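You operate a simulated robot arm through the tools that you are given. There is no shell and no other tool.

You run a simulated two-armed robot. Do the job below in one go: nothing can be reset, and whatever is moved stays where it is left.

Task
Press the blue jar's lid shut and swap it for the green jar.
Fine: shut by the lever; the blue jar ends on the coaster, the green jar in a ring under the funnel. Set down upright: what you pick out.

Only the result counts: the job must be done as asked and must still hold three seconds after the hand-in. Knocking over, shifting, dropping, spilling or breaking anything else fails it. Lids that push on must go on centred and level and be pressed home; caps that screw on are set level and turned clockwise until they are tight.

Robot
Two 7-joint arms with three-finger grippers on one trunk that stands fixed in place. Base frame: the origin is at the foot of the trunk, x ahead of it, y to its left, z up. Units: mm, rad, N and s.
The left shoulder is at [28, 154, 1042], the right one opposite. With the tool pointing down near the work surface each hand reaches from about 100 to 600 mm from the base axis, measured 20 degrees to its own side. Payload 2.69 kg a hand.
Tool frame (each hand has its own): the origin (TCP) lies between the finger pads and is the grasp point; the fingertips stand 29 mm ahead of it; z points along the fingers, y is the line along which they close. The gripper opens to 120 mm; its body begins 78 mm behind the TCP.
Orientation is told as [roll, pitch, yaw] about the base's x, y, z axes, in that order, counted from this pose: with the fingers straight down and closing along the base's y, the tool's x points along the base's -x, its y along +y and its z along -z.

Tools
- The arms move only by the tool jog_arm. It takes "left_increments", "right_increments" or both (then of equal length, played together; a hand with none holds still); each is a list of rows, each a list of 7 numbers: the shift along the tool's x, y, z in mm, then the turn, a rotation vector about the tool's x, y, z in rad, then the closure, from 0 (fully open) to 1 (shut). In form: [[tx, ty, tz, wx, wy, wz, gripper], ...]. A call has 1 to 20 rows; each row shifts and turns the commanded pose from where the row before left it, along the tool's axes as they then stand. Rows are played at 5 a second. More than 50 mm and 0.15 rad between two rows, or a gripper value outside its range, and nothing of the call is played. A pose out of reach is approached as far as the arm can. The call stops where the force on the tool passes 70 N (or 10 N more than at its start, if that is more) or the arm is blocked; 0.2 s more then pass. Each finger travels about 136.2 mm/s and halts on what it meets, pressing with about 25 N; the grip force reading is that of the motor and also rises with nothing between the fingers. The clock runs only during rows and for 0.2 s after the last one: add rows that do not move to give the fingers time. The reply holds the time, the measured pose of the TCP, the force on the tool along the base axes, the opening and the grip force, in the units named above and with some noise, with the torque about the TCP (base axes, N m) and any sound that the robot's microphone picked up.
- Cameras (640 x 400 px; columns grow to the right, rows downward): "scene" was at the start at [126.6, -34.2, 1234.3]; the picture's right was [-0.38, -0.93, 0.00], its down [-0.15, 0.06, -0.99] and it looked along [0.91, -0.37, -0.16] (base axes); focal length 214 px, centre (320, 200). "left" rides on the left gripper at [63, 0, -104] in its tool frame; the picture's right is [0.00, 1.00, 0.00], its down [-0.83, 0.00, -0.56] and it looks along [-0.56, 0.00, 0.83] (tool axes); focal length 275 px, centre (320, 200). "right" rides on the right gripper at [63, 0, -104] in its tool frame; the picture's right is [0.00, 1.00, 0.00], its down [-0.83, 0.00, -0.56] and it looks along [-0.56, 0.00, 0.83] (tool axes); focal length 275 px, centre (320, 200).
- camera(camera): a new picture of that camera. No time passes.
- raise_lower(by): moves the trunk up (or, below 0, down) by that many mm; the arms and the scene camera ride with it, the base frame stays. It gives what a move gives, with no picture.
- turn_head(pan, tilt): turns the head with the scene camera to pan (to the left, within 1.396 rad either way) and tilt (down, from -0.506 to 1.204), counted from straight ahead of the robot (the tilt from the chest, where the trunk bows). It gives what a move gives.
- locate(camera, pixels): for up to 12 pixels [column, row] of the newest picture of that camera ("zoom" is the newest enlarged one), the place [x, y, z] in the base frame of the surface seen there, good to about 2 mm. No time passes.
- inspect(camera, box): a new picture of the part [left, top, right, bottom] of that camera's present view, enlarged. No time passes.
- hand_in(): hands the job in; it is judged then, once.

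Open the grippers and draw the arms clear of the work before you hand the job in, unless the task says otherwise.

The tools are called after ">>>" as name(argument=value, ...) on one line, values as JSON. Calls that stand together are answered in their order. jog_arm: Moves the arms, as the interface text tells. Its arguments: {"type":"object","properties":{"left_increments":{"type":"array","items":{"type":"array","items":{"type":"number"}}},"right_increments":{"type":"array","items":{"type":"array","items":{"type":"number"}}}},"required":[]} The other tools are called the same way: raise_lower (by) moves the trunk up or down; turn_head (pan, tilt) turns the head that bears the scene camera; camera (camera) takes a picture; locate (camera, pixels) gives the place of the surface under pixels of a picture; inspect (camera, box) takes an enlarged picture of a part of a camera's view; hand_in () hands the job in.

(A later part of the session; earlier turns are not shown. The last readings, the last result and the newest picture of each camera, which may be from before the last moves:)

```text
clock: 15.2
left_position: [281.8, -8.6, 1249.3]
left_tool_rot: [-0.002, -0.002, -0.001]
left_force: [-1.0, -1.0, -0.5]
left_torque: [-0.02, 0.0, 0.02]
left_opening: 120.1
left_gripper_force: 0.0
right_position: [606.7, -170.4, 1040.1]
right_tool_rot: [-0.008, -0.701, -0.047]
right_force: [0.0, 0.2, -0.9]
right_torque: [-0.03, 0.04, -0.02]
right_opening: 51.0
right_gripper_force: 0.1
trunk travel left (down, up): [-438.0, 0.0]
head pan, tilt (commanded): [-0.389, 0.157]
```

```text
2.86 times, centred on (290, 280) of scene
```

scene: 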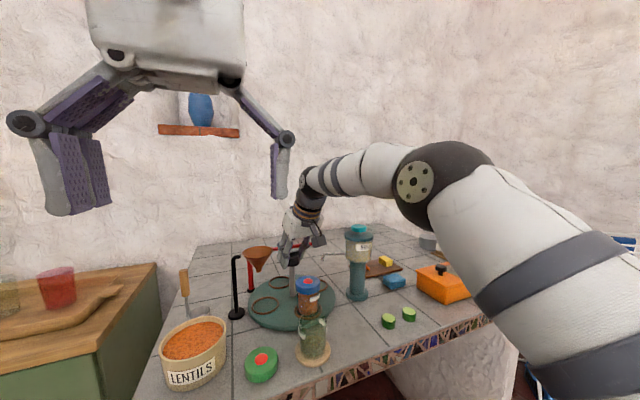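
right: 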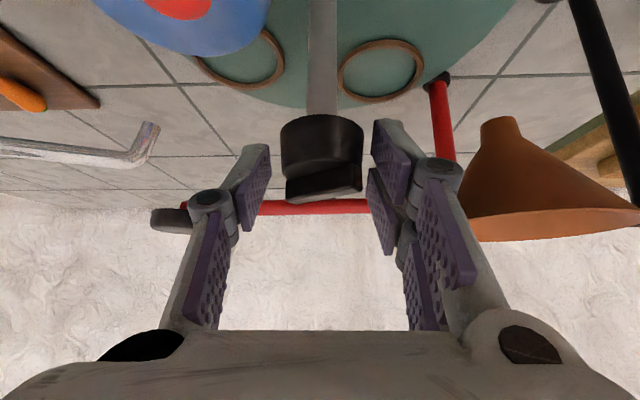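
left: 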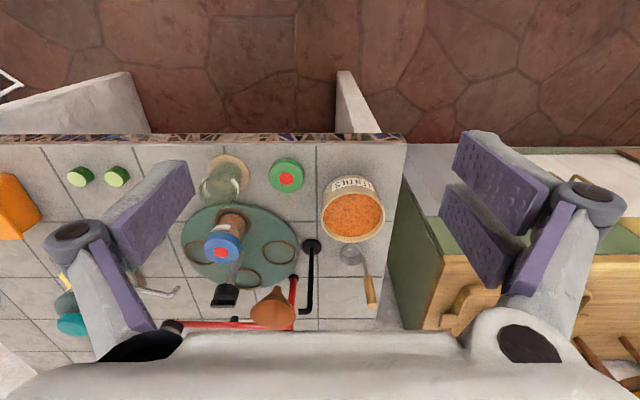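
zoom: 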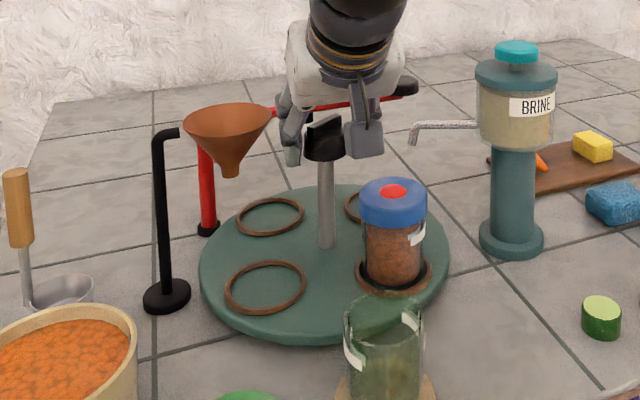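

The table held at 33° and the hand is back with tilt 0.70. Before the jar passes under the spout I re-measure lid top and spout tip heights.

>>> inspect(camera="scene", box=[290, 235, 350, 325])

>>> locate(camera="zoom", pixels=[[280, 160], [325, 165], [235, 160], [280, 135], [280, 180], [280, 205], [245, 210], [322, 200], [300, 35], [298, 48], [290, 250], [262, 340]])

```text
4.44 times, centred on (320, 280) of scene
```

zoom: 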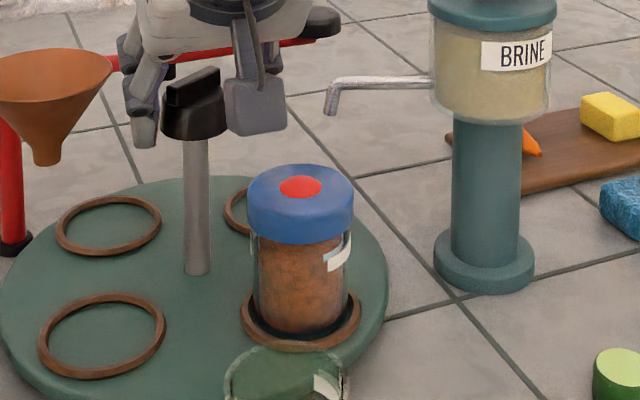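

```text
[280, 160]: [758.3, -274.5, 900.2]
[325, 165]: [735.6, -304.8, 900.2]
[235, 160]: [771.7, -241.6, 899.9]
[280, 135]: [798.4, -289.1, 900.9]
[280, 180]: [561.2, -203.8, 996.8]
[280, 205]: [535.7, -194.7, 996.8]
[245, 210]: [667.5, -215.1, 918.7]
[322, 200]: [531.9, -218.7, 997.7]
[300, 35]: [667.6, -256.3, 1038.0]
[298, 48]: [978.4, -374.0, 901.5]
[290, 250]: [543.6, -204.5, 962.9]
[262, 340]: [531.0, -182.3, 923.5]
```

The lid top is about 997–1000. I check the spout's lowest point once more.

>>> locate(camera="zoom", pixels=[[330, 110], [327, 104], [334, 112], [332, 95], [300, 187], [45, 160], [48, 164]])

```text
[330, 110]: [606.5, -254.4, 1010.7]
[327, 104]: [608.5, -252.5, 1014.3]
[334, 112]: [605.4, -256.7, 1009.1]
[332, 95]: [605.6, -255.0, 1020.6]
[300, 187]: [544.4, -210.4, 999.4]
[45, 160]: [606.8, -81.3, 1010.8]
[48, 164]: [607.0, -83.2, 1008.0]
```

Clearance under the spout is about 9 mm. I clamp the knob and swing 0.9 rad counterclockwise.

>>> jog_arm(right_increments=[[0, 0, 0, 0, 0, 0, 0.7], [0, 0, 0, 0, 0, 0, 0.9], [0, 0, 0, 0, 0, 0, 0.9], [0, -0.72, 0, -0.058, 0, -0.0689, 0.9], [0, -0.72, 0, -0.058, 0, -0.0689, 0.9], [0, -0.72, 0, -0.058, 0, -0.0689, 0.9], [0, -0.72, 0, -0.058, 0, -0.0689, 0.9], [0, -0.72, 0, -0.058, 0, -0.0689, 0.9], [0, -0.72, 0, -0.058, 0, -0.0689, 0.9], [0, -0.72, 0, -0.058, 0, -0.0689, 0.9], [0, -0.72, 0, -0.058, 0, -0.0689, 0.9], [0, 0, 0, 0, 0, 0, 0.9]])

>>> inspect(camera="scene", box=[220, 210, 360, 350])

>>> camera(camera="right")

```text
clock: 17.8
left_position: [281.3, -6.3, 1249.0]
left_tool_rot: [-0.003, -0.001, -0.001]
left_force: [0.3, 0.5, -0.1]
left_torque: [0.01, -0.02, 0.01]
left_opening: 120.2
left_gripper_force: 0.1
right_position: [607.8, -174.6, 1040.7]
right_tool_rot: [-0.008, -0.698, 0.676]
right_force: [2.2, 4.3, 2.9]
right_torque: [0.39, -0.15, 0.01]
right_opening: 40.9
right_gripper_force: 44.9
trunk travel left (down, up): [-438.0, 0.0]
head pan, tilt (commanded): [-0.389, 0.157]
```

```text
2.86 times, centred on (290, 280) of scene
```

zoom: 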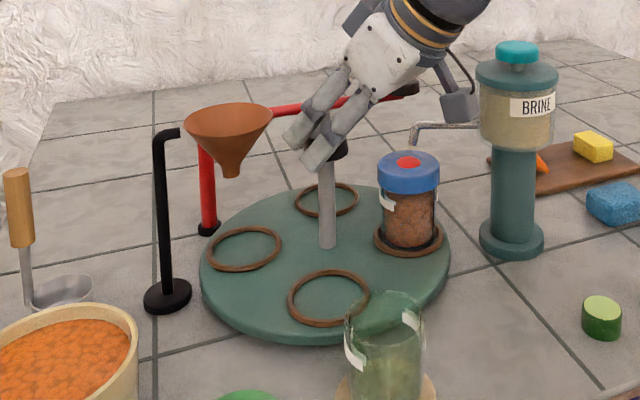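

```text
taken
```

right: 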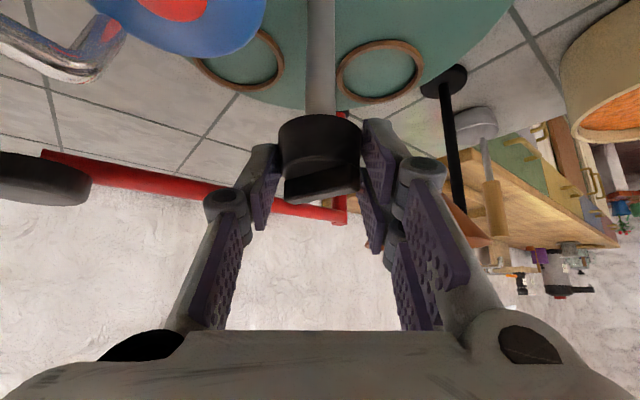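

The jar is at about 254° now. I push the swing another 0.2 rad while still within reach.

>>> jog_arm(right_increments=[[0, -0.8, 0, -0.0644, 0, -0.0765, 0.9], [0, -0.8, 0, -0.0644, 0, -0.0765, 0.9], [0, 0, 0, 0, 0, 0, 0.9]])

>>> inspect(camera="scene", box=[220, 210, 360, 350])

```text
clock: 18.6
left_position: [280.9, -7.1, 1248.7]
left_tool_rot: [-0.002, -0.001, 0.0]
left_force: [0.4, -0.2, -0.1]
left_torque: [-0.01, 0.03, 0.02]
left_opening: 120.3
left_gripper_force: 0.0
right_position: [608.4, -175.5, 1041.2]
right_tool_rot: [-0.007, -0.695, 0.876]
right_force: [2.3, 2.0, 3.0]
right_torque: [0.28, 0.19, 0.03]
right_opening: 40.8
right_gripper_force: 44.7
trunk travel left (down, up): [-438.0, 0.0]
head pan, tilt (commanded): [-0.389, 0.157]
```

```text
2.86 times, centred on (290, 280) of scene
```

zoom: 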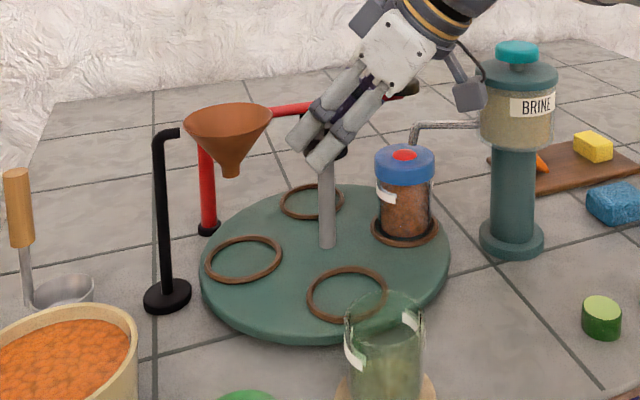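

The jar is at about 265°. I open, swing back, clamp and do another full stroke in one call.

>>> jog_arm(right_increments=[[0, 0, 0, 0, 0, 0, 0.575], [0, 0, 0, 0, 0, 0, 0.575], [0, 0.82, 0, 0.0663, 0, 0.0787, 0.575], [0, 0.82, 0, 0.0663, 0, 0.0787, 0.575], [0, 0.82, 0, 0.0663, 0, 0.0787, 0.575], [0, 0.82, 0, 0.0663, 0, 0.0787, 0.575], [0, 0.82, 0, 0.0663, 0, 0.0787, 0.575], [0, 0.82, 0, 0.0663, 0, 0.0787, 0.575], [0, 0.82, 0, 0.0663, 0, 0.0787, 0.575], [0, 0.82, 0, 0.0663, 0, 0.0787, 0.575], [0, 0.82, 0, 0.0663, 0, 0.0787, 0.575], [0, 0, 0, 0, 0, 0, 0.575]])

>>> camera(camera="right")

>>> inspect(camera="scene", box=[220, 210, 360, 350])

```text
clock: 21.2
left_position: [281.2, -9.1, 1248.2]
left_tool_rot: [-0.001, 0.0, 0.0]
left_force: [-0.8, 1.0, 0.2]
left_torque: [-0.02, -0.01, 0.02]
left_opening: 119.9
left_gripper_force: 0.1
right_position: [606.7, -170.7, 1040.6]
right_tool_rot: [-0.01, -0.703, -0.051]
right_force: [1.0, -0.1, -0.1]
right_torque: [0.03, 0.01, 0.0]
right_opening: 51.2
right_gripper_force: 0.1
trunk travel left (down, up): [-438.0, 0.0]
head pan, tilt (commanded): [-0.389, 0.157]
```

```text
taken
```

right: 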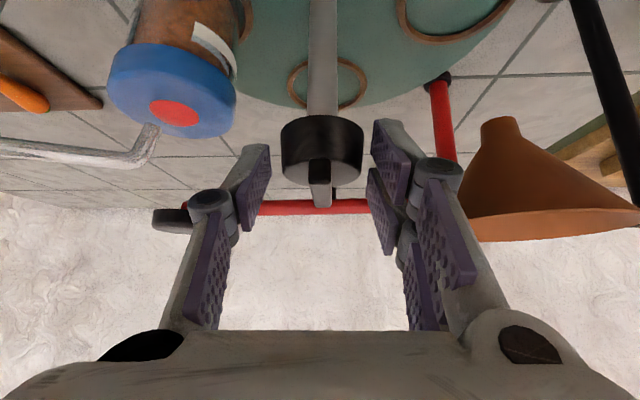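

```text
2.86 times, centred on (290, 280) of scene
```

zoom: 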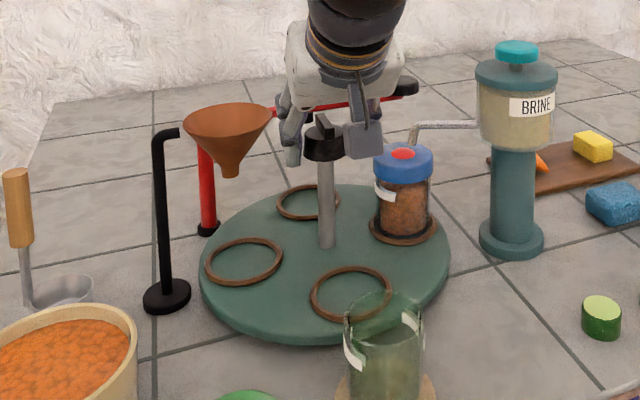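

The jar stands under the spout with visible clearance. I clamp and swing 0.95 rad again.

>>> jog_arm(right_increments=[[0, 0, 0, 0, 0, 0, 0.7], [0, 0, 0, 0, 0, 0, 0.9], [0, 0, 0, 0, 0, 0, 0.9], [0, -0.76, 0, -0.0612, 0, -0.0727, 0.9], [0, -0.76, 0, -0.0612, 0, -0.0727, 0.9], [0, -0.76, 0, -0.0612, 0, -0.0727, 0.9], [0, -0.76, 0, -0.0612, 0, -0.0727, 0.9], [0, -0.76, 0, -0.0612, 0, -0.0727, 0.9], [0, -0.76, 0, -0.0612, 0, -0.0727, 0.9], [0, -0.76, 0, -0.0612, 0, -0.0727, 0.9], [0, -0.76, 0, -0.0612, 0, -0.0727, 0.9], [0, -0.76, 0, -0.0612, 0, -0.0727, 0.9], [0, -0.76, 0, -0.0612, 0, -0.0727, 0.9], [0, 0, 0, 0, 0, 0, 0.9]])

>>> inspect(camera="scene", box=[220, 210, 360, 350])

>>> camera(camera="right")

```text
clock: 24.2
left_position: [282.2, -6.1, 1248.7]
left_tool_rot: [-0.001, -0.001, 0.0]
left_force: [-0.6, -0.8, -0.5]
left_torque: [0.0, 0.04, 0.02]
left_opening: 120.0
left_gripper_force: 0.1
right_position: [607.9, -176.6, 1041.5]
right_tool_rot: [-0.009, -0.694, 0.902]
right_force: [7.4, 7.2, 5.4]
right_torque: [0.58, -0.21, 0.0]
right_opening: 40.5
right_gripper_force: 45.0
trunk travel left (down, up): [-438.0, 0.0]
head pan, tilt (commanded): [-0.389, 0.157]
```

```text
2.86 times, centred on (290, 280) of scene
```

zoom: 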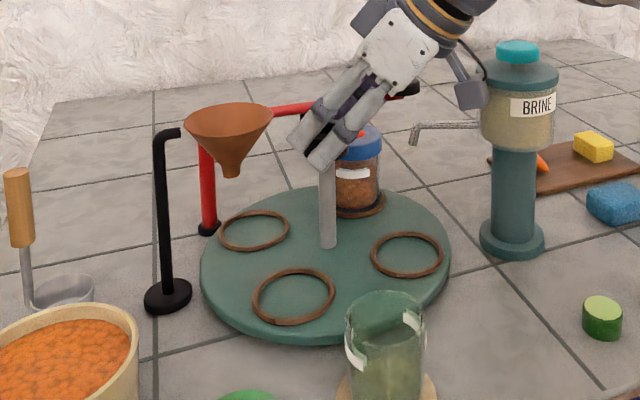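

```text
taken
```

right: 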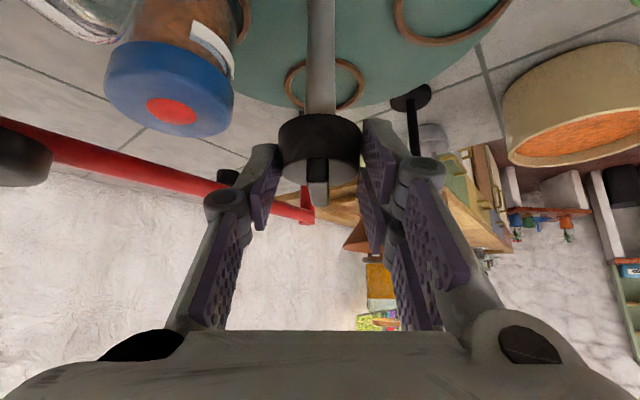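

The jar has come round to about 321°; about 0.685 rad remain. I open and swing back.

>>> jog_arm(right_increments=[[0, 0, 0, 0, 0, 0, 0.575], [0, 0, 0, 0, 0, 0, 0.575], [0, 0.82, 0, 0.0663, 0, 0.0787, 0.575], [0, 0.82, 0, 0.0663, 0, 0.0787, 0.575], [0, 0.82, 0, 0.0663, 0, 0.0787, 0.575], [0, 0.82, 0, 0.0663, 0, 0.0787, 0.575], [0, 0.82, 0, 0.0663, 0, 0.0787, 0.575], [0, 0.82, 0, 0.0663, 0, 0.0787, 0.575], [0, 0.82, 0, 0.0663, 0, 0.0787, 0.575], [0, 0.82, 0, 0.0663, 0, 0.0787, 0.575], [0, 0, 0, 0, 0, 0, 0.575]])

>>> inspect(camera="scene", box=[240, 220, 350, 335])

>>> camera(camera="right")

```text
clock: 26.6
left_position: [281.0, -7.9, 1249.0]
left_tool_rot: [-0.002, -0.001, 0.001]
left_force: [-0.1, 0.2, -0.4]
left_torque: [-0.01, 0.03, 0.02]
left_opening: 120.2
left_gripper_force: 0.0
right_position: [606.0, -172.3, 1040.7]
right_tool_rot: [-0.01, -0.7, 0.078]
right_force: [0.2, -0.1, -0.6]
right_torque: [-0.01, -0.03, 0.05]
right_opening: 51.2
right_gripper_force: 0.0
trunk travel left (down, up): [-438.0, 0.0]
head pan, tilt (commanded): [-0.389, 0.157]
```

```text
3.48 times, centred on (295, 278) of scene
```

zoom: 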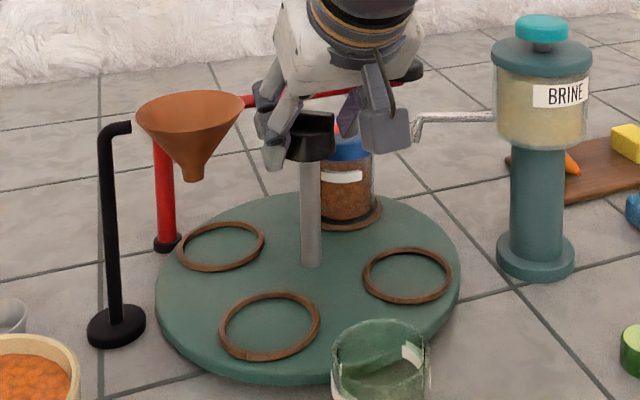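

```text
taken
```

right: 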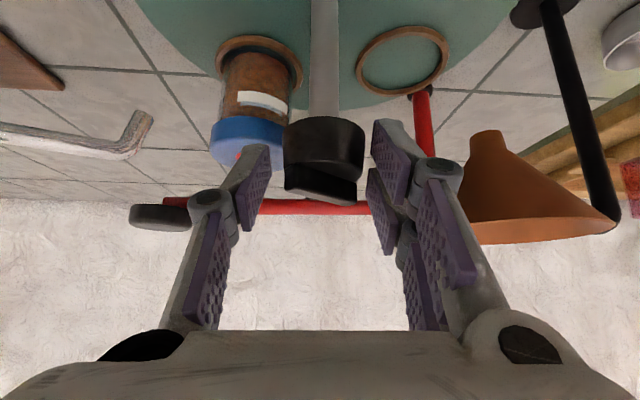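

I measure the ring edges in this zoom to get the table's exact angle.

>>> locate(camera="zoom", pixels=[[223, 332], [317, 318], [270, 296], [262, 356], [366, 272], [449, 284], [412, 251], [400, 300], [180, 250], [261, 242], [222, 226], [212, 267]])

```text
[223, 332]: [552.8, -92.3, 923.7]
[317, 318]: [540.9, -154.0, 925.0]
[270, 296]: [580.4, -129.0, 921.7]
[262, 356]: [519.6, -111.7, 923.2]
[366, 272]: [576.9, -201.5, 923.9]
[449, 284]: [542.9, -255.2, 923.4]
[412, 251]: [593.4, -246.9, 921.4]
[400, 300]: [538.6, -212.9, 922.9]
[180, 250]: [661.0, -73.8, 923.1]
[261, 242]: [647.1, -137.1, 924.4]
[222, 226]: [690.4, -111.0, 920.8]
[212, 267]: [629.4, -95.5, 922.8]
```

The rings sit at about 53°, 143° and 233°, so the jar is at ~323° and needs about 0.65 rad more. I clamp and swing that amount.

>>> jog_arm(right_increments=[[0, 0, 0, 0, 0, 0, 0.7], [0, 0, 0, 0, 0, 0, 0.9], [0, 0, 0, 0, 0, 0, 0.9], [0, -0.75, 0, -0.0602, 0, -0.0715, 0.9], [0, -0.75, 0, -0.0602, 0, -0.0715, 0.9], [0, -0.75, 0, -0.0602, 0, -0.0715, 0.9], [0, -0.75, 0, -0.0602, 0, -0.0715, 0.9], [0, -0.75, 0, -0.0602, 0, -0.0715, 0.9], [0, -0.75, 0, -0.0602, 0, -0.0715, 0.9], [0, -0.75, 0, -0.0602, 0, -0.0715, 0.9], [0, 0, 0, 0, 0, 0, 0.9]])

>>> inspect(camera="scene", box=[240, 220, 350, 335])

>>> camera(camera="right")

```text
clock: 29.0
left_position: [279.8, -6.0, 1249.5]
left_tool_rot: [-0.001, -0.004, -0.001]
left_force: [0.7, 1.1, 0.4]
left_torque: [0.0, 0.0, 0.01]
left_opening: 120.2
left_gripper_force: 0.1
right_position: [607.3, -176.0, 1041.9]
right_tool_rot: [-0.01, -0.697, 0.733]
right_force: [2.4, 7.2, 3.4]
right_torque: [0.66, 0.17, -0.41]
right_opening: 39.7
right_gripper_force: 45.2
trunk travel left (down, up): [-438.0, 0.0]
head pan, tilt (commanded): [-0.389, 0.157]
```

```text
3.48 times, centred on (295, 278) of scene
```

zoom: 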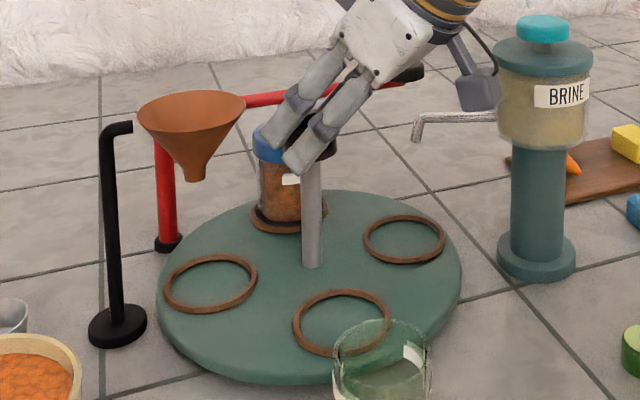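

```text
taken
```

right: 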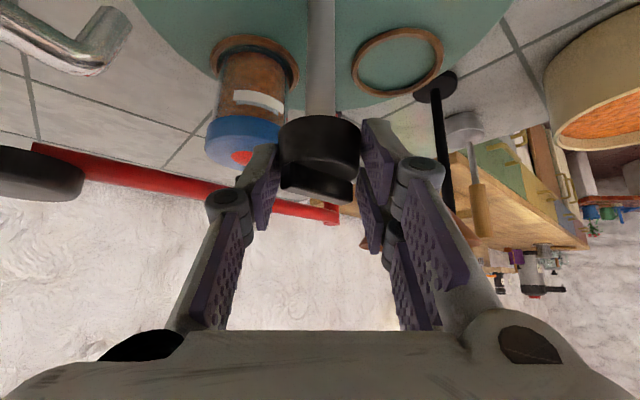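

A torque of -0.41 Nm about z appeared this time. I look closer at the lid, pad and fingers for contact.

>>> inspect(camera="scene", box=[270, 225, 330, 300])

>>> inspect(camera="right", box=[190, 20, 400, 240])

```text
5.33 times, centred on (300, 262) of scene
```

zoom: 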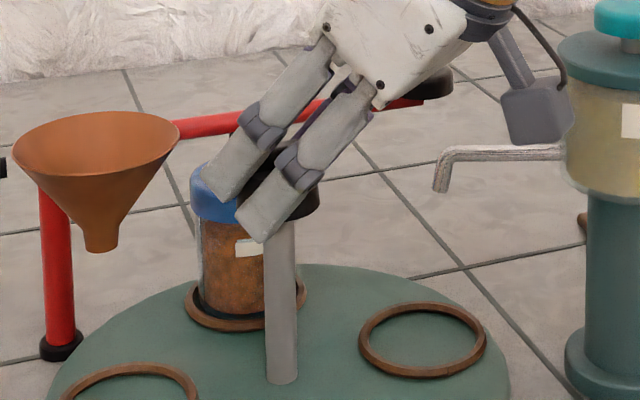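

```text
1.82 times, centred on (295, 130) of right
```

zoom: 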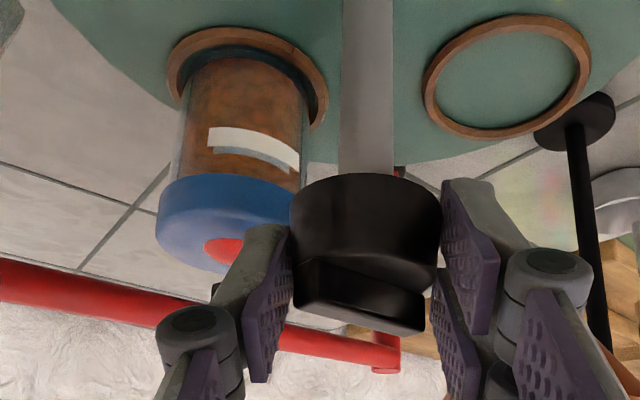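

I measure the rings again to know the present angle.

>>> inspect(camera="scene", box=[240, 220, 350, 335])

>>> locate(camera="zoom", pixels=[[165, 287], [254, 282], [213, 259], [207, 307], [295, 322], [388, 318], [345, 292], [338, 350], [366, 238], [443, 240], [405, 217], [402, 260]])

```text
3.48 times, centred on (295, 278) of scene
```

zoom: 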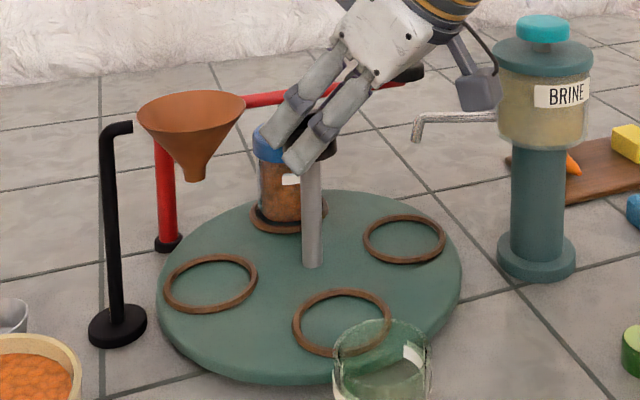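

```text
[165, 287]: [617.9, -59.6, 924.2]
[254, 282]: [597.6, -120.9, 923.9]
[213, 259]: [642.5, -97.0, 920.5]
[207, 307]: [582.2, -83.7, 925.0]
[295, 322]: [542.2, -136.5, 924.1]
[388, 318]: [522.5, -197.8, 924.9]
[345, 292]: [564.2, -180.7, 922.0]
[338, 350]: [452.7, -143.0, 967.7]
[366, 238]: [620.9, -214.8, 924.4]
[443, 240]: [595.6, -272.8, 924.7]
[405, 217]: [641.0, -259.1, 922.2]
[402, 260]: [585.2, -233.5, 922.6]
```

The left ring is at 90.3°, so the jar is at 0.3°, right below the pad. I open and back the hand out along the tool axis.

>>> jog_arm(right_increments=[[0, 0, 0, 0, 0, 0, 0.575], [0, 0, 0, 0, 0, 0, 0.55], [0, 0, -12, 0, 0, 0, 0.55], [0, 0, -20, 0, 0, 0, 0.55], [0, 0, -25, 0, 0, 0, 0.55], [0, 0, 0, 0, 0, 0, 0.55]])

>>> inspect(camera="scene", box=[240, 220, 350, 335])

>>> camera(camera="right")

```text
clock: 30.4
left_position: [281.9, -6.5, 1249.4]
left_tool_rot: [-0.003, 0.0, -0.001]
left_force: [0.1, 0.1, -0.7]
left_torque: [0.01, -0.01, 0.0]
left_opening: 119.9
left_gripper_force: 0.1
right_position: [580.0, -200.3, 1084.1]
right_tool_rot: [-0.008, -0.696, 0.731]
right_force: [0.1, -0.7, 0.0]
right_torque: [-0.01, 0.01, 0.01]
right_opening: 54.0
right_gripper_force: 0.1
trunk travel left (down, up): [-438.0, 0.0]
head pan, tilt (commanded): [-0.389, 0.157]
```

```text
3.48 times, centred on (295, 278) of scene
```

zoom: 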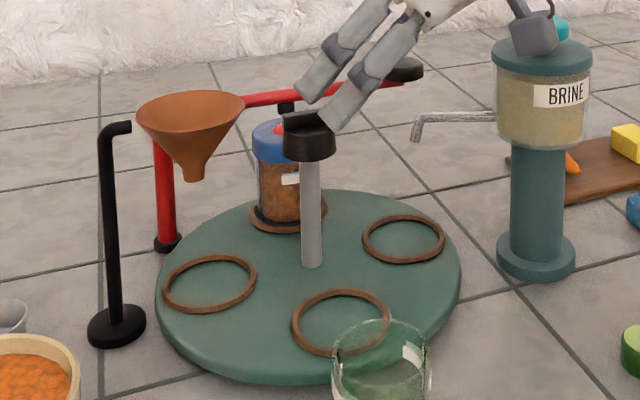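

```text
taken
```

right: 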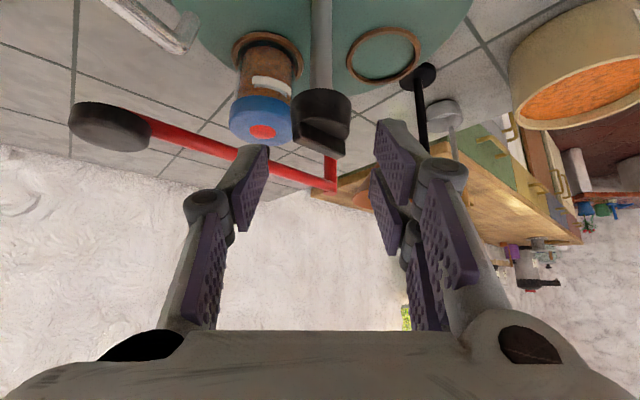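

The hand is clear. I zoom in on the lid and pad from both cameras to check alignment.

>>> inspect(camera="scene", box=[270, 225, 330, 300])

>>> locate(camera="zoom", pixels=[[205, 165], [215, 200], [225, 190], [250, 115], [245, 140], [205, 250], [395, 70], [395, 85], [375, 80], [225, 165], [300, 125], [240, 130]])

>>> inspect(camera="right", box=[60, 30, 380, 210])

```text
5.33 times, centred on (300, 262) of scene
```

zoom: 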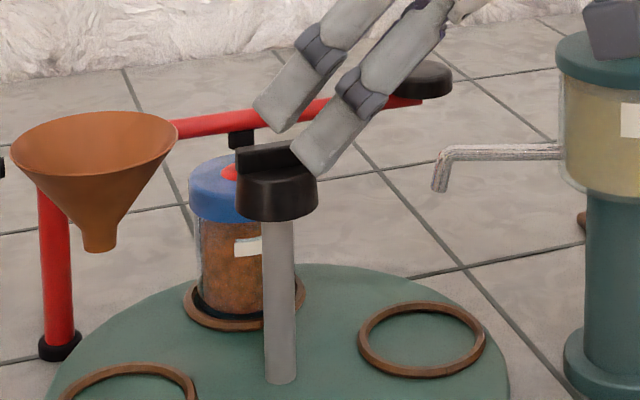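

```text
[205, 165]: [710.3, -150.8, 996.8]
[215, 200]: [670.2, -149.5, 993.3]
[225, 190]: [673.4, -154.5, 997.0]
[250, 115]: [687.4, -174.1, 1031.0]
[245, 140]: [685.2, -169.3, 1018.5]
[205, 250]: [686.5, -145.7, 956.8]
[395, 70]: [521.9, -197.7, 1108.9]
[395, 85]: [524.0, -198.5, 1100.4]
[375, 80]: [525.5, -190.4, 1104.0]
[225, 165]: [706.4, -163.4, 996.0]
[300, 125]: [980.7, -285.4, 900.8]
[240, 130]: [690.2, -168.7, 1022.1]
```

```text
2.00 times, centred on (220, 120) of right
```

zoom: 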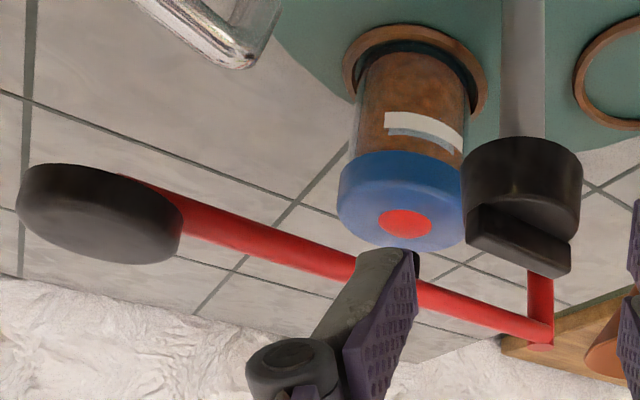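

The pad sits over the lid's centre within a few mm. I locate the lever's black knob and the arm from this zoom.

>>> locate(camera="zoom", pixels=[[25, 190], [60, 170], [60, 220], [110, 230], [170, 250], [100, 180], [180, 215], [160, 200], [300, 250], [405, 222], [350, 220], [460, 230]])

```text
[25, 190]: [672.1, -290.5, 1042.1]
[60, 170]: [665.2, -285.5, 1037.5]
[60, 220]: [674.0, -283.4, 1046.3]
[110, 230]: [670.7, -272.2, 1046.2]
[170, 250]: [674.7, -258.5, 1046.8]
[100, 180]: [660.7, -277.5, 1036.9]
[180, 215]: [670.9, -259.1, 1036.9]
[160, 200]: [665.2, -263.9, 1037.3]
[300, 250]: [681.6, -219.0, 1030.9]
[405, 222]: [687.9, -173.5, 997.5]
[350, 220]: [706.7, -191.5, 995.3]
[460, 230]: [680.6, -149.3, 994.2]
```

The lever knob's top is near (672,-271), z≈1049. I lift the right hand away, turn it to azimuth -0.3 with tilt 0.9, and close the fingers to use the tips as a pusher.

>>> jog_arm(right_increments=[[-10.8, 10, -30.2, 0, 0, 0, 0.55], [-10.8, 10, -30.2, 0, 0, 0, 0.55], [0, 0, 0, 0.0741, -0.022, 0.088, 0.7], [0, 0, 0, 0.076, -0.022, 0.0863, 0.8], [0, 0, 0, 0.0779, -0.022, 0.0846, 0.9], [0, 0, 0, 0.0797, -0.022, 0.0829, 1.0], [0, 0, 0, 0.0815, -0.022, 0.0811, 1.0], [0, 0, 0, 0.0833, -0.022, 0.0793, 1.0], [0, 0, 0, 0.085, -0.022, 0.0774, 1.0], [0, 0, 0, 0.0867, -0.022, 0.0755, 1.0], [0, 0, 0, 0.0884, -0.022, 0.0736, 1.0], [0, 0, 0, 0, 0, 0, 1.0]])

>>> camera(camera="right")

>>> camera(camera="scene")

```text
clock: 33.0
left_position: [280.8, -7.6, 1249.2]
left_tool_rot: [-0.003, -0.001, 0.0]
left_force: [-0.1, -0.5, 0.3]
left_torque: [0.07, 0.01, 0.03]
left_opening: 120.3
left_gripper_force: 0.0
right_position: [550.3, -201.1, 1146.2]
right_tool_rot: [0.003, -0.897, -0.313]
right_force: [-0.4, 0.2, -0.4]
right_torque: [0.01, 0.02, 0.03]
right_opening: 0.0
right_gripper_force: 24.8
trunk travel left (down, up): [-438.0, 0.0]
head pan, tilt (commanded): [-0.389, 0.157]
```

```text
taken
```

right: 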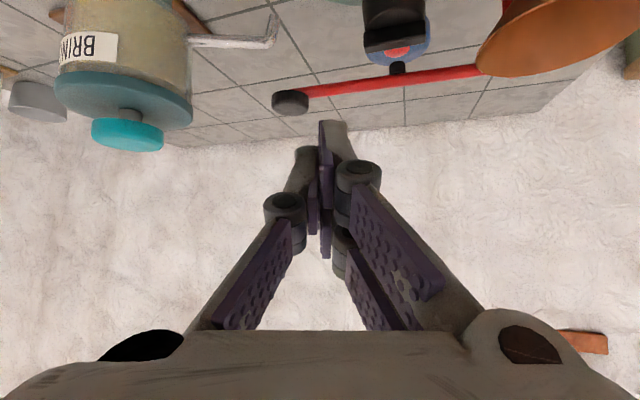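

```text
taken
```

scene: 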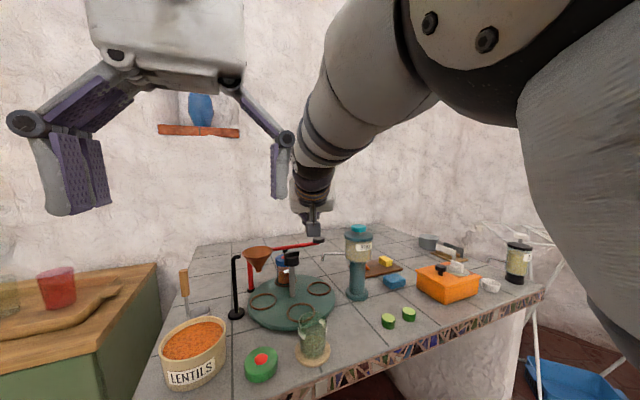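

The closed fingertips are at pixel (332,125) of the right view. I locate them to know the contact point relative to the TCP, and the lever knob again.

>>> locate(camera="right", pixels=[[335, 124], [326, 130], [342, 130], [308, 150], [290, 95], [290, 108], [275, 100], [307, 98], [397, 68], [395, 53], [350, 82], [272, 30]])

```text
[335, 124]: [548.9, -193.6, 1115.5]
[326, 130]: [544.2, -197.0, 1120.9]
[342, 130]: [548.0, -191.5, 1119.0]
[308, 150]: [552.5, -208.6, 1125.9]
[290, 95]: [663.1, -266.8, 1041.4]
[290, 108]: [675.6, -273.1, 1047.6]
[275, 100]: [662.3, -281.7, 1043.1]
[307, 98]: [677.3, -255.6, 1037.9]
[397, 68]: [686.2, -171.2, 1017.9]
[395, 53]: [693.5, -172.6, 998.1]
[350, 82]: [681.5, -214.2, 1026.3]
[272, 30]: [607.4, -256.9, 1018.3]
```

The tip's lowest corner is about (0,+7,-33) from the TCP. I move the tip above the lever knob (TCP to about (674,-276,1096)).

>>> jog_arm(right_increments=[[-12.2, -8.3, 35.3, 0, 0, 0, 1.0], [-12.2, -8.3, 35.3, 0, 0, 0, 1.0], [-12.2, -8.3, 35.3, 0, 0, 0, 1.0], [-12.2, -8.3, 35.3, 0, 0, 0, 1.0], [0, 0, 0, 0, 0, 0, 1.0]])

>>> camera(camera="right")

>>> inspect(camera="scene", box=[240, 180, 390, 300])

```text
clock: 34.2
left_position: [280.4, -8.0, 1249.7]
left_tool_rot: [-0.002, -0.003, -0.001]
left_force: [-0.4, 0.6, -0.7]
left_torque: [0.0, -0.04, -0.01]
left_opening: 120.1
left_gripper_force: 0.0
right_position: [673.8, -275.7, 1094.8]
right_tool_rot: [0.002, -0.9, -0.311]
right_force: [0.1, -0.3, 1.0]
right_torque: [-0.01, -0.01, -0.02]
right_opening: 0.0
right_gripper_force: 25.4
trunk travel left (down, up): [-438.0, 0.0]
head pan, tilt (commanded): [-0.389, 0.157]
```

```text
taken
```

right: 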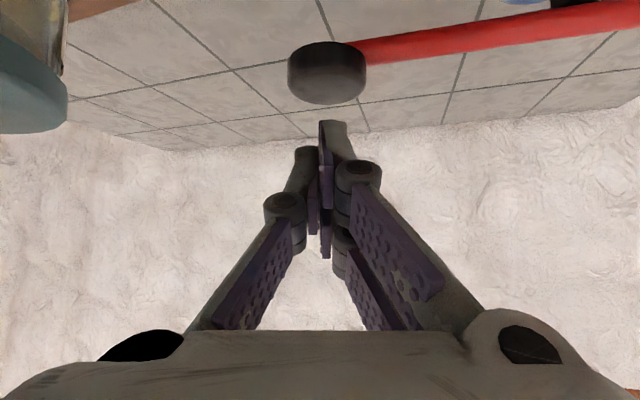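

```text
3.33 times, centred on (315, 240) of scene
```

zoom: 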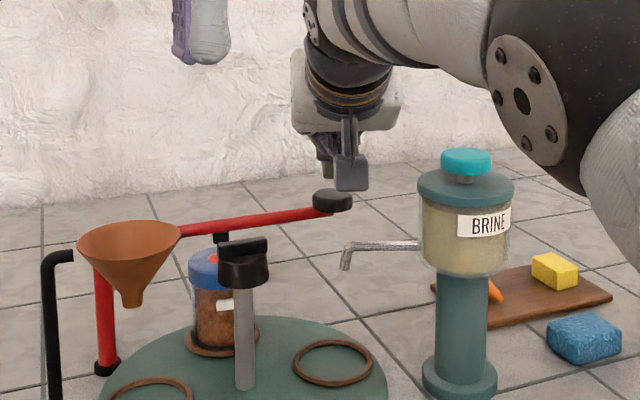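

The tip is over the knob; I verify the tip and knob places from this close view.

>>> locate(camera="right", pixels=[[335, 124], [327, 95], [327, 80], [292, 75], [363, 75], [327, 103], [327, 55], [450, 40]])

```text
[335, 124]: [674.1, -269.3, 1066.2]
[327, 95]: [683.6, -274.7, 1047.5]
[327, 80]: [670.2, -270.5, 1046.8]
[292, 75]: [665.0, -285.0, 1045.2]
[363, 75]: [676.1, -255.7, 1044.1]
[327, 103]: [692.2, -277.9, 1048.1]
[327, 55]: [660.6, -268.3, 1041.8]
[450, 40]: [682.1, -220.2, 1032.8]
```

Knob centre is (676,-271) with the tip over it. I lower straight down 20 mm in 5 mm rows.

>>> jog_arm(right_increments=[[2.4, 0, 4.36, 0, 0, 0, 1.0], [3.92, 0, 3.11, 0, 0, 0, 1.0], [3.92, 0, 3.11, 0, 0, 0, 1.0], [3.92, 0, 3.11, 0, 0, 0, 1.0], [0, 0, 0, 0, 0, 0, 1.0]])

>>> camera(camera="right")

>>> inspect(camera="scene", box=[260, 210, 350, 290])

```text
clock: 35.4
left_position: [280.4, -7.0, 1250.1]
left_tool_rot: [0.0, -0.001, 0.0]
left_force: [-0.5, -0.2, 0.1]
left_torque: [-0.01, 0.0, -0.02]
left_opening: 119.9
left_gripper_force: 0.1
right_position: [675.1, -276.0, 1075.1]
right_tool_rot: [0.005, -0.896, -0.313]
right_force: [0.3, -0.9, 0.6]
right_torque: [-0.01, 0.0, 0.03]
right_opening: 0.0
right_gripper_force: 25.3
trunk travel left (down, up): [-438.0, 0.0]
head pan, tilt (commanded): [-0.389, 0.157]
```

```text
taken
```

right: 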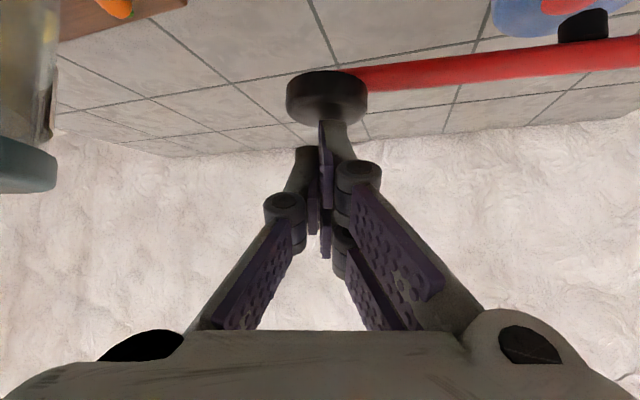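

```text
5.00 times, centred on (305, 250) of scene
```

zoom: 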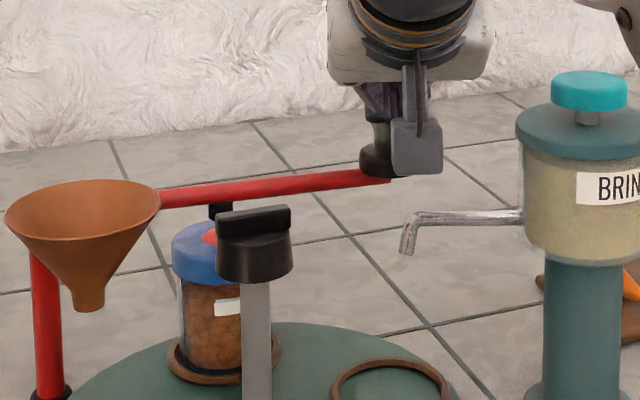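

The tip is about on the knob, force near zero. I press down another 20 mm and watch the force.

>>> jog_arm(right_increments=[[3.13, 0, 2.49, 0, 0, 0, 1.0], [3.13, 0, 2.49, 0, 0, 0, 1.0], [3.13, 0, 2.49, 0, 0, 0, 1.0], [3.13, 0, 2.49, 0, 0, 0, 1.0], [3.13, 0, 2.49, 0, 0, 0, 1.0], [0, 0, 0, 0, 0, 0, 1.0]])

>>> inspect(camera="scene", box=[260, 210, 350, 290])

>>> camera(camera="right")

```text
clock: 36.8
left_position: [279.0, -6.9, 1251.3]
left_tool_rot: [-0.002, -0.004, -0.001]
left_force: [-0.2, 0.1, 0.3]
left_torque: [0.03, 0.04, -0.02]
left_opening: 120.0
left_gripper_force: 0.2
right_position: [675.5, -275.0, 1059.8]
right_tool_rot: [0.005, -0.908, -0.313]
right_force: [4.8, -4.0, 18.9]
right_torque: [-0.05, -0.35, -0.09]
right_opening: 0.0
right_gripper_force: 25.2
trunk travel left (down, up): [-438.0, 0.0]
head pan, tilt (commanded): [-0.389, 0.157]
heard: snap
```

```text
5.00 times, centred on (305, 250) of scene
```

zoom: 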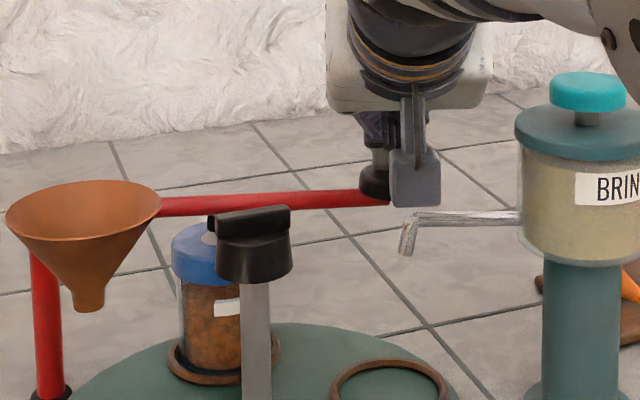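

```text
taken
```

right: 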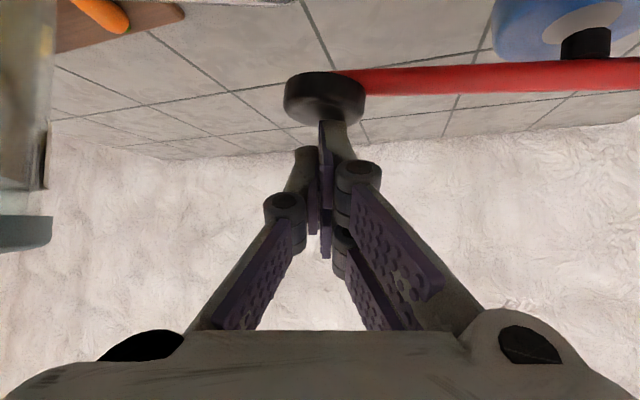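

I heard a snap and the lid's red button turned pale: the lid is shut. I zoom on the lid to confirm it before releasing.

>>> inspect(camera="right", box=[440, 0, 640, 120])

>>> inspect(camera="scene", box=[275, 240, 325, 290])

>>> locate(camera="zoom", pixels=[[150, 80], [165, 130], [185, 150], [140, 130], [205, 100], [150, 165], [165, 180], [150, 220]])

```text
3.20 times, centred on (540, 60) of right
```

zoom: 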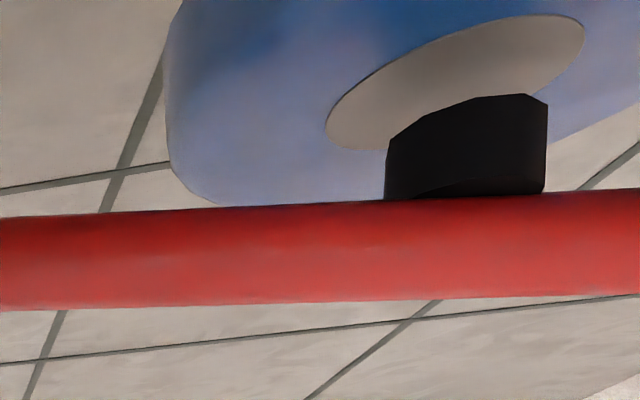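

```text
8.00 times, centred on (300, 265) of scene
```

zoom: 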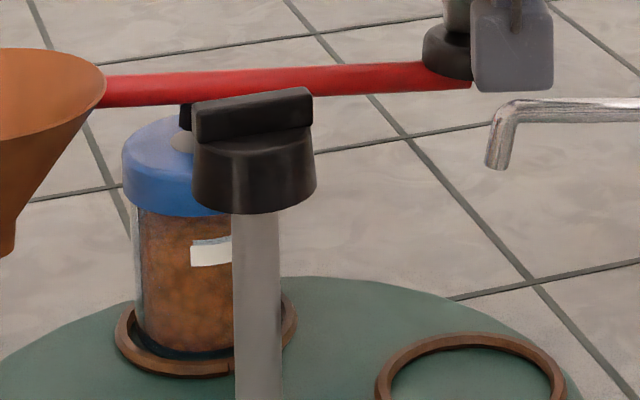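

```text
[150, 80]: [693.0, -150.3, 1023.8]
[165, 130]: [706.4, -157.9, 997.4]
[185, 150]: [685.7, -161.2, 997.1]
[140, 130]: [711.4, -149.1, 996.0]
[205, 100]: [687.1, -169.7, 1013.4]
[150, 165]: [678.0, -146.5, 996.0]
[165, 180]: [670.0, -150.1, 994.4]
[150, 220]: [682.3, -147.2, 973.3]
```

The button is pale and the lid sits level, so it is shut. I lift the hand off the lever and see whether the lever returns.

>>> jog_arm(right_increments=[[-3.9, 0, -3.1, 0, 0, 0, 1.0], [-7.8, 0, -6.2, 0, 0, 0, 1.0], [-15.6, 0, -12.4, 0, 0, 0, 1.0], [-19.5, 0, -15.5, 0, 0, 0, 1.0], [0, 0, 0, 0, 0, 0, 1.0]])

>>> inspect(camera="scene", box=[260, 210, 350, 290])

>>> camera(camera="right")

```text
clock: 38.0
left_position: [282.3, -7.1, 1248.8]
left_tool_rot: [-0.002, -0.002, 0.002]
left_force: [0.7, -0.3, -0.5]
left_torque: [0.0, 0.01, -0.01]
left_opening: 120.1
left_gripper_force: 0.1
right_position: [676.3, -275.7, 1114.0]
right_tool_rot: [0.003, -0.895, -0.313]
right_force: [0.4, 0.2, -0.6]
right_torque: [0.02, 0.0, 0.0]
right_opening: 0.0
right_gripper_force: 25.0
trunk travel left (down, up): [-438.0, 0.0]
head pan, tilt (commanded): [-0.389, 0.157]
```

```text
5.00 times, centred on (305, 250) of scene
```

zoom: 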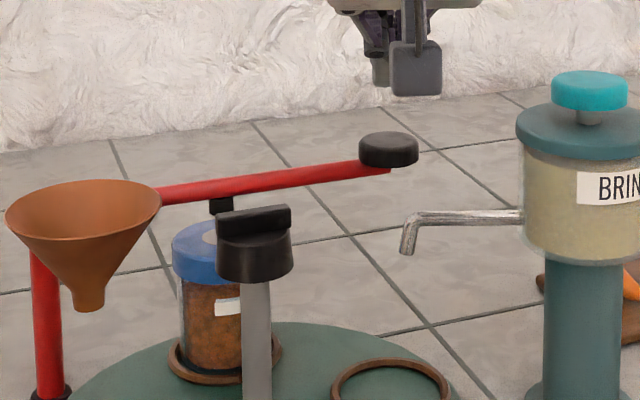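

```text
taken
```

right: 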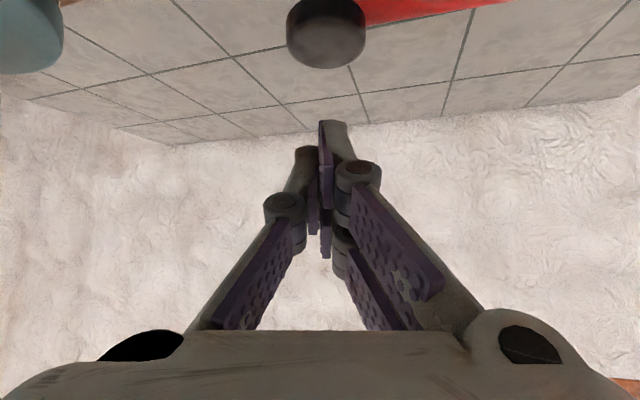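

The lever sprang back up and the lid stays shut. I take the hand back, turn it to azimuth 0.9 for gripping the knob at the other end of the stroke, and open it to 54 mm.

>>> jog_arm(right_increments=[[14.5, 8.1, -34.2, 0, 0, 0, 1.0], [14.5, 8.1, -34.2, 0, 0, 0, 1.0], [14.5, 8.1, -34.2, 0, 0, 0, 1.0], [14.5, 8.1, -34.2, 0, 0, 0, 0.9], [0, 0, 0, -0.0855, 0.018, -0.0692, 0.8], [0, 0, 0, -0.0842, 0.018, -0.0707, 0.7], [0, 0, 0, -0.0829, 0.018, -0.0723, 0.6], [0, 0, 0, -0.0815, 0.018, -0.0738, 0.55], [0, 0, 0, -0.0802, 0.018, -0.0752, 0.55], [0, 0, 0, -0.0788, 0.018, -0.0767, 0.55], [0, 0, 0, -0.0774, 0.018, -0.0782, 0.55], [0, 0, 0, -0.0759, 0.018, -0.0796, 0.55], [0, 0, 0, -0.0745, 0.018, -0.081, 0.55], [0, 0, 0, -0.073, 0.018, -0.0823, 0.55], [0, 0, 0, -0.0715, 0.018, -0.0836, 0.55], [0, 0, 0, 0, 0, 0, 0.55]])

>>> camera(camera="right")

>>> camera(camera="scene")

```text
clock: 41.4
left_position: [280.9, -7.8, 1248.8]
left_tool_rot: [-0.002, -0.002, 0.0]
left_force: [-0.4, 0.6, 0.3]
left_torque: [0.0, -0.02, 0.0]
left_opening: 120.2
left_gripper_force: 0.0
right_position: [548.0, -201.4, 1154.5]
right_tool_rot: [0.002, -0.702, 0.901]
right_force: [0.0, -0.5, 0.3]
right_torque: [0.02, 0.0, 0.01]
right_opening: 53.8
right_gripper_force: 0.1
trunk travel left (down, up): [-438.0, 0.0]
head pan, tilt (commanded): [-0.389, 0.157]
```

```text
taken
```

right: 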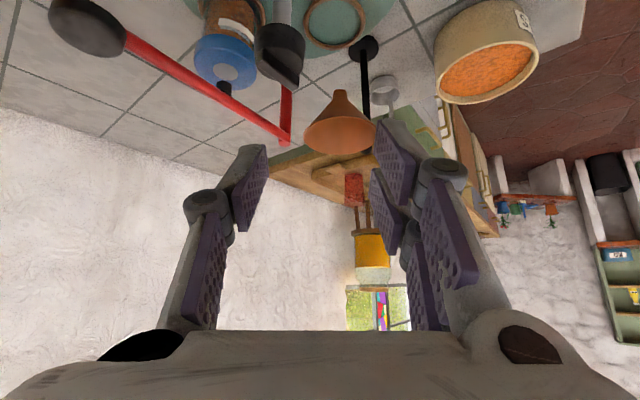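

```text
taken
```

scene: 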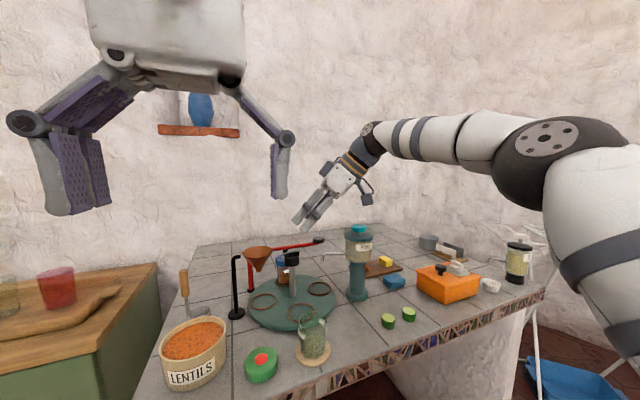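

The hand is turned as planned. I go to the standoff and then down the tool axis onto the knob, open at 51 mm.

>>> jog_arm(right_increments=[[14.6, -16.5, 34.5, 0, 0, 0, 0.55], [14.6, -16.5, 34.5, 0, 0, 0, 0.55], [0, 0, 0, 0, 0, 0, 0.575], [0, 0, 15, 0, 0, 0, 0.575], [0, 0, 10, 0, 0, 0, 0.575], [0, 0, 0, 0, 0, 0, 0.575]])

>>> camera(camera="right")

>>> inspect(camera="scene", box=[240, 210, 360, 310])

```text
clock: 42.8
left_position: [280.8, -6.9, 1249.5]
left_tool_rot: [-0.002, -0.002, 0.0]
left_force: [-0.1, 1.0, 0.4]
left_torque: [-0.01, -0.03, -0.01]
left_opening: 120.2
left_gripper_force: 0.1
right_position: [600.4, -190.9, 1063.5]
right_tool_rot: [0.001, -0.703, 0.899]
right_force: [0.0, -0.5, 0.0]
right_torque: [-0.01, -0.03, 0.02]
right_opening: 51.0
right_gripper_force: 0.1
trunk travel left (down, up): [-438.0, 0.0]
head pan, tilt (commanded): [-0.389, 0.157]
```

```text
taken
```

right: 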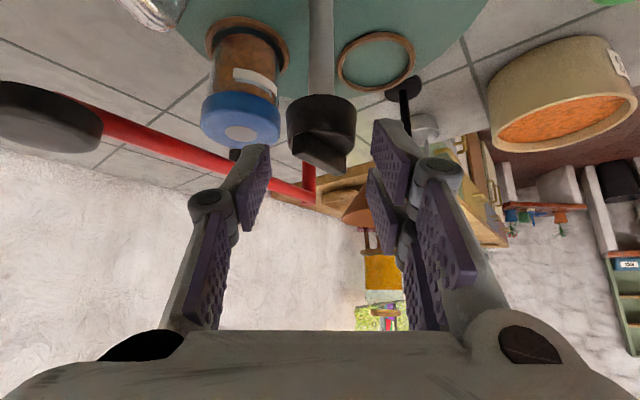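

```text
4.00 times, centred on (300, 260) of scene
```

zoom: 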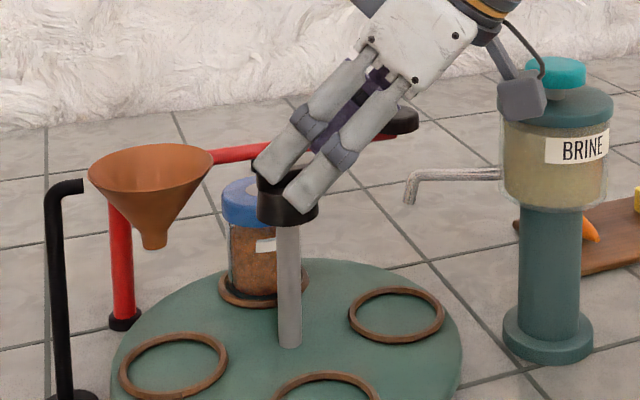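

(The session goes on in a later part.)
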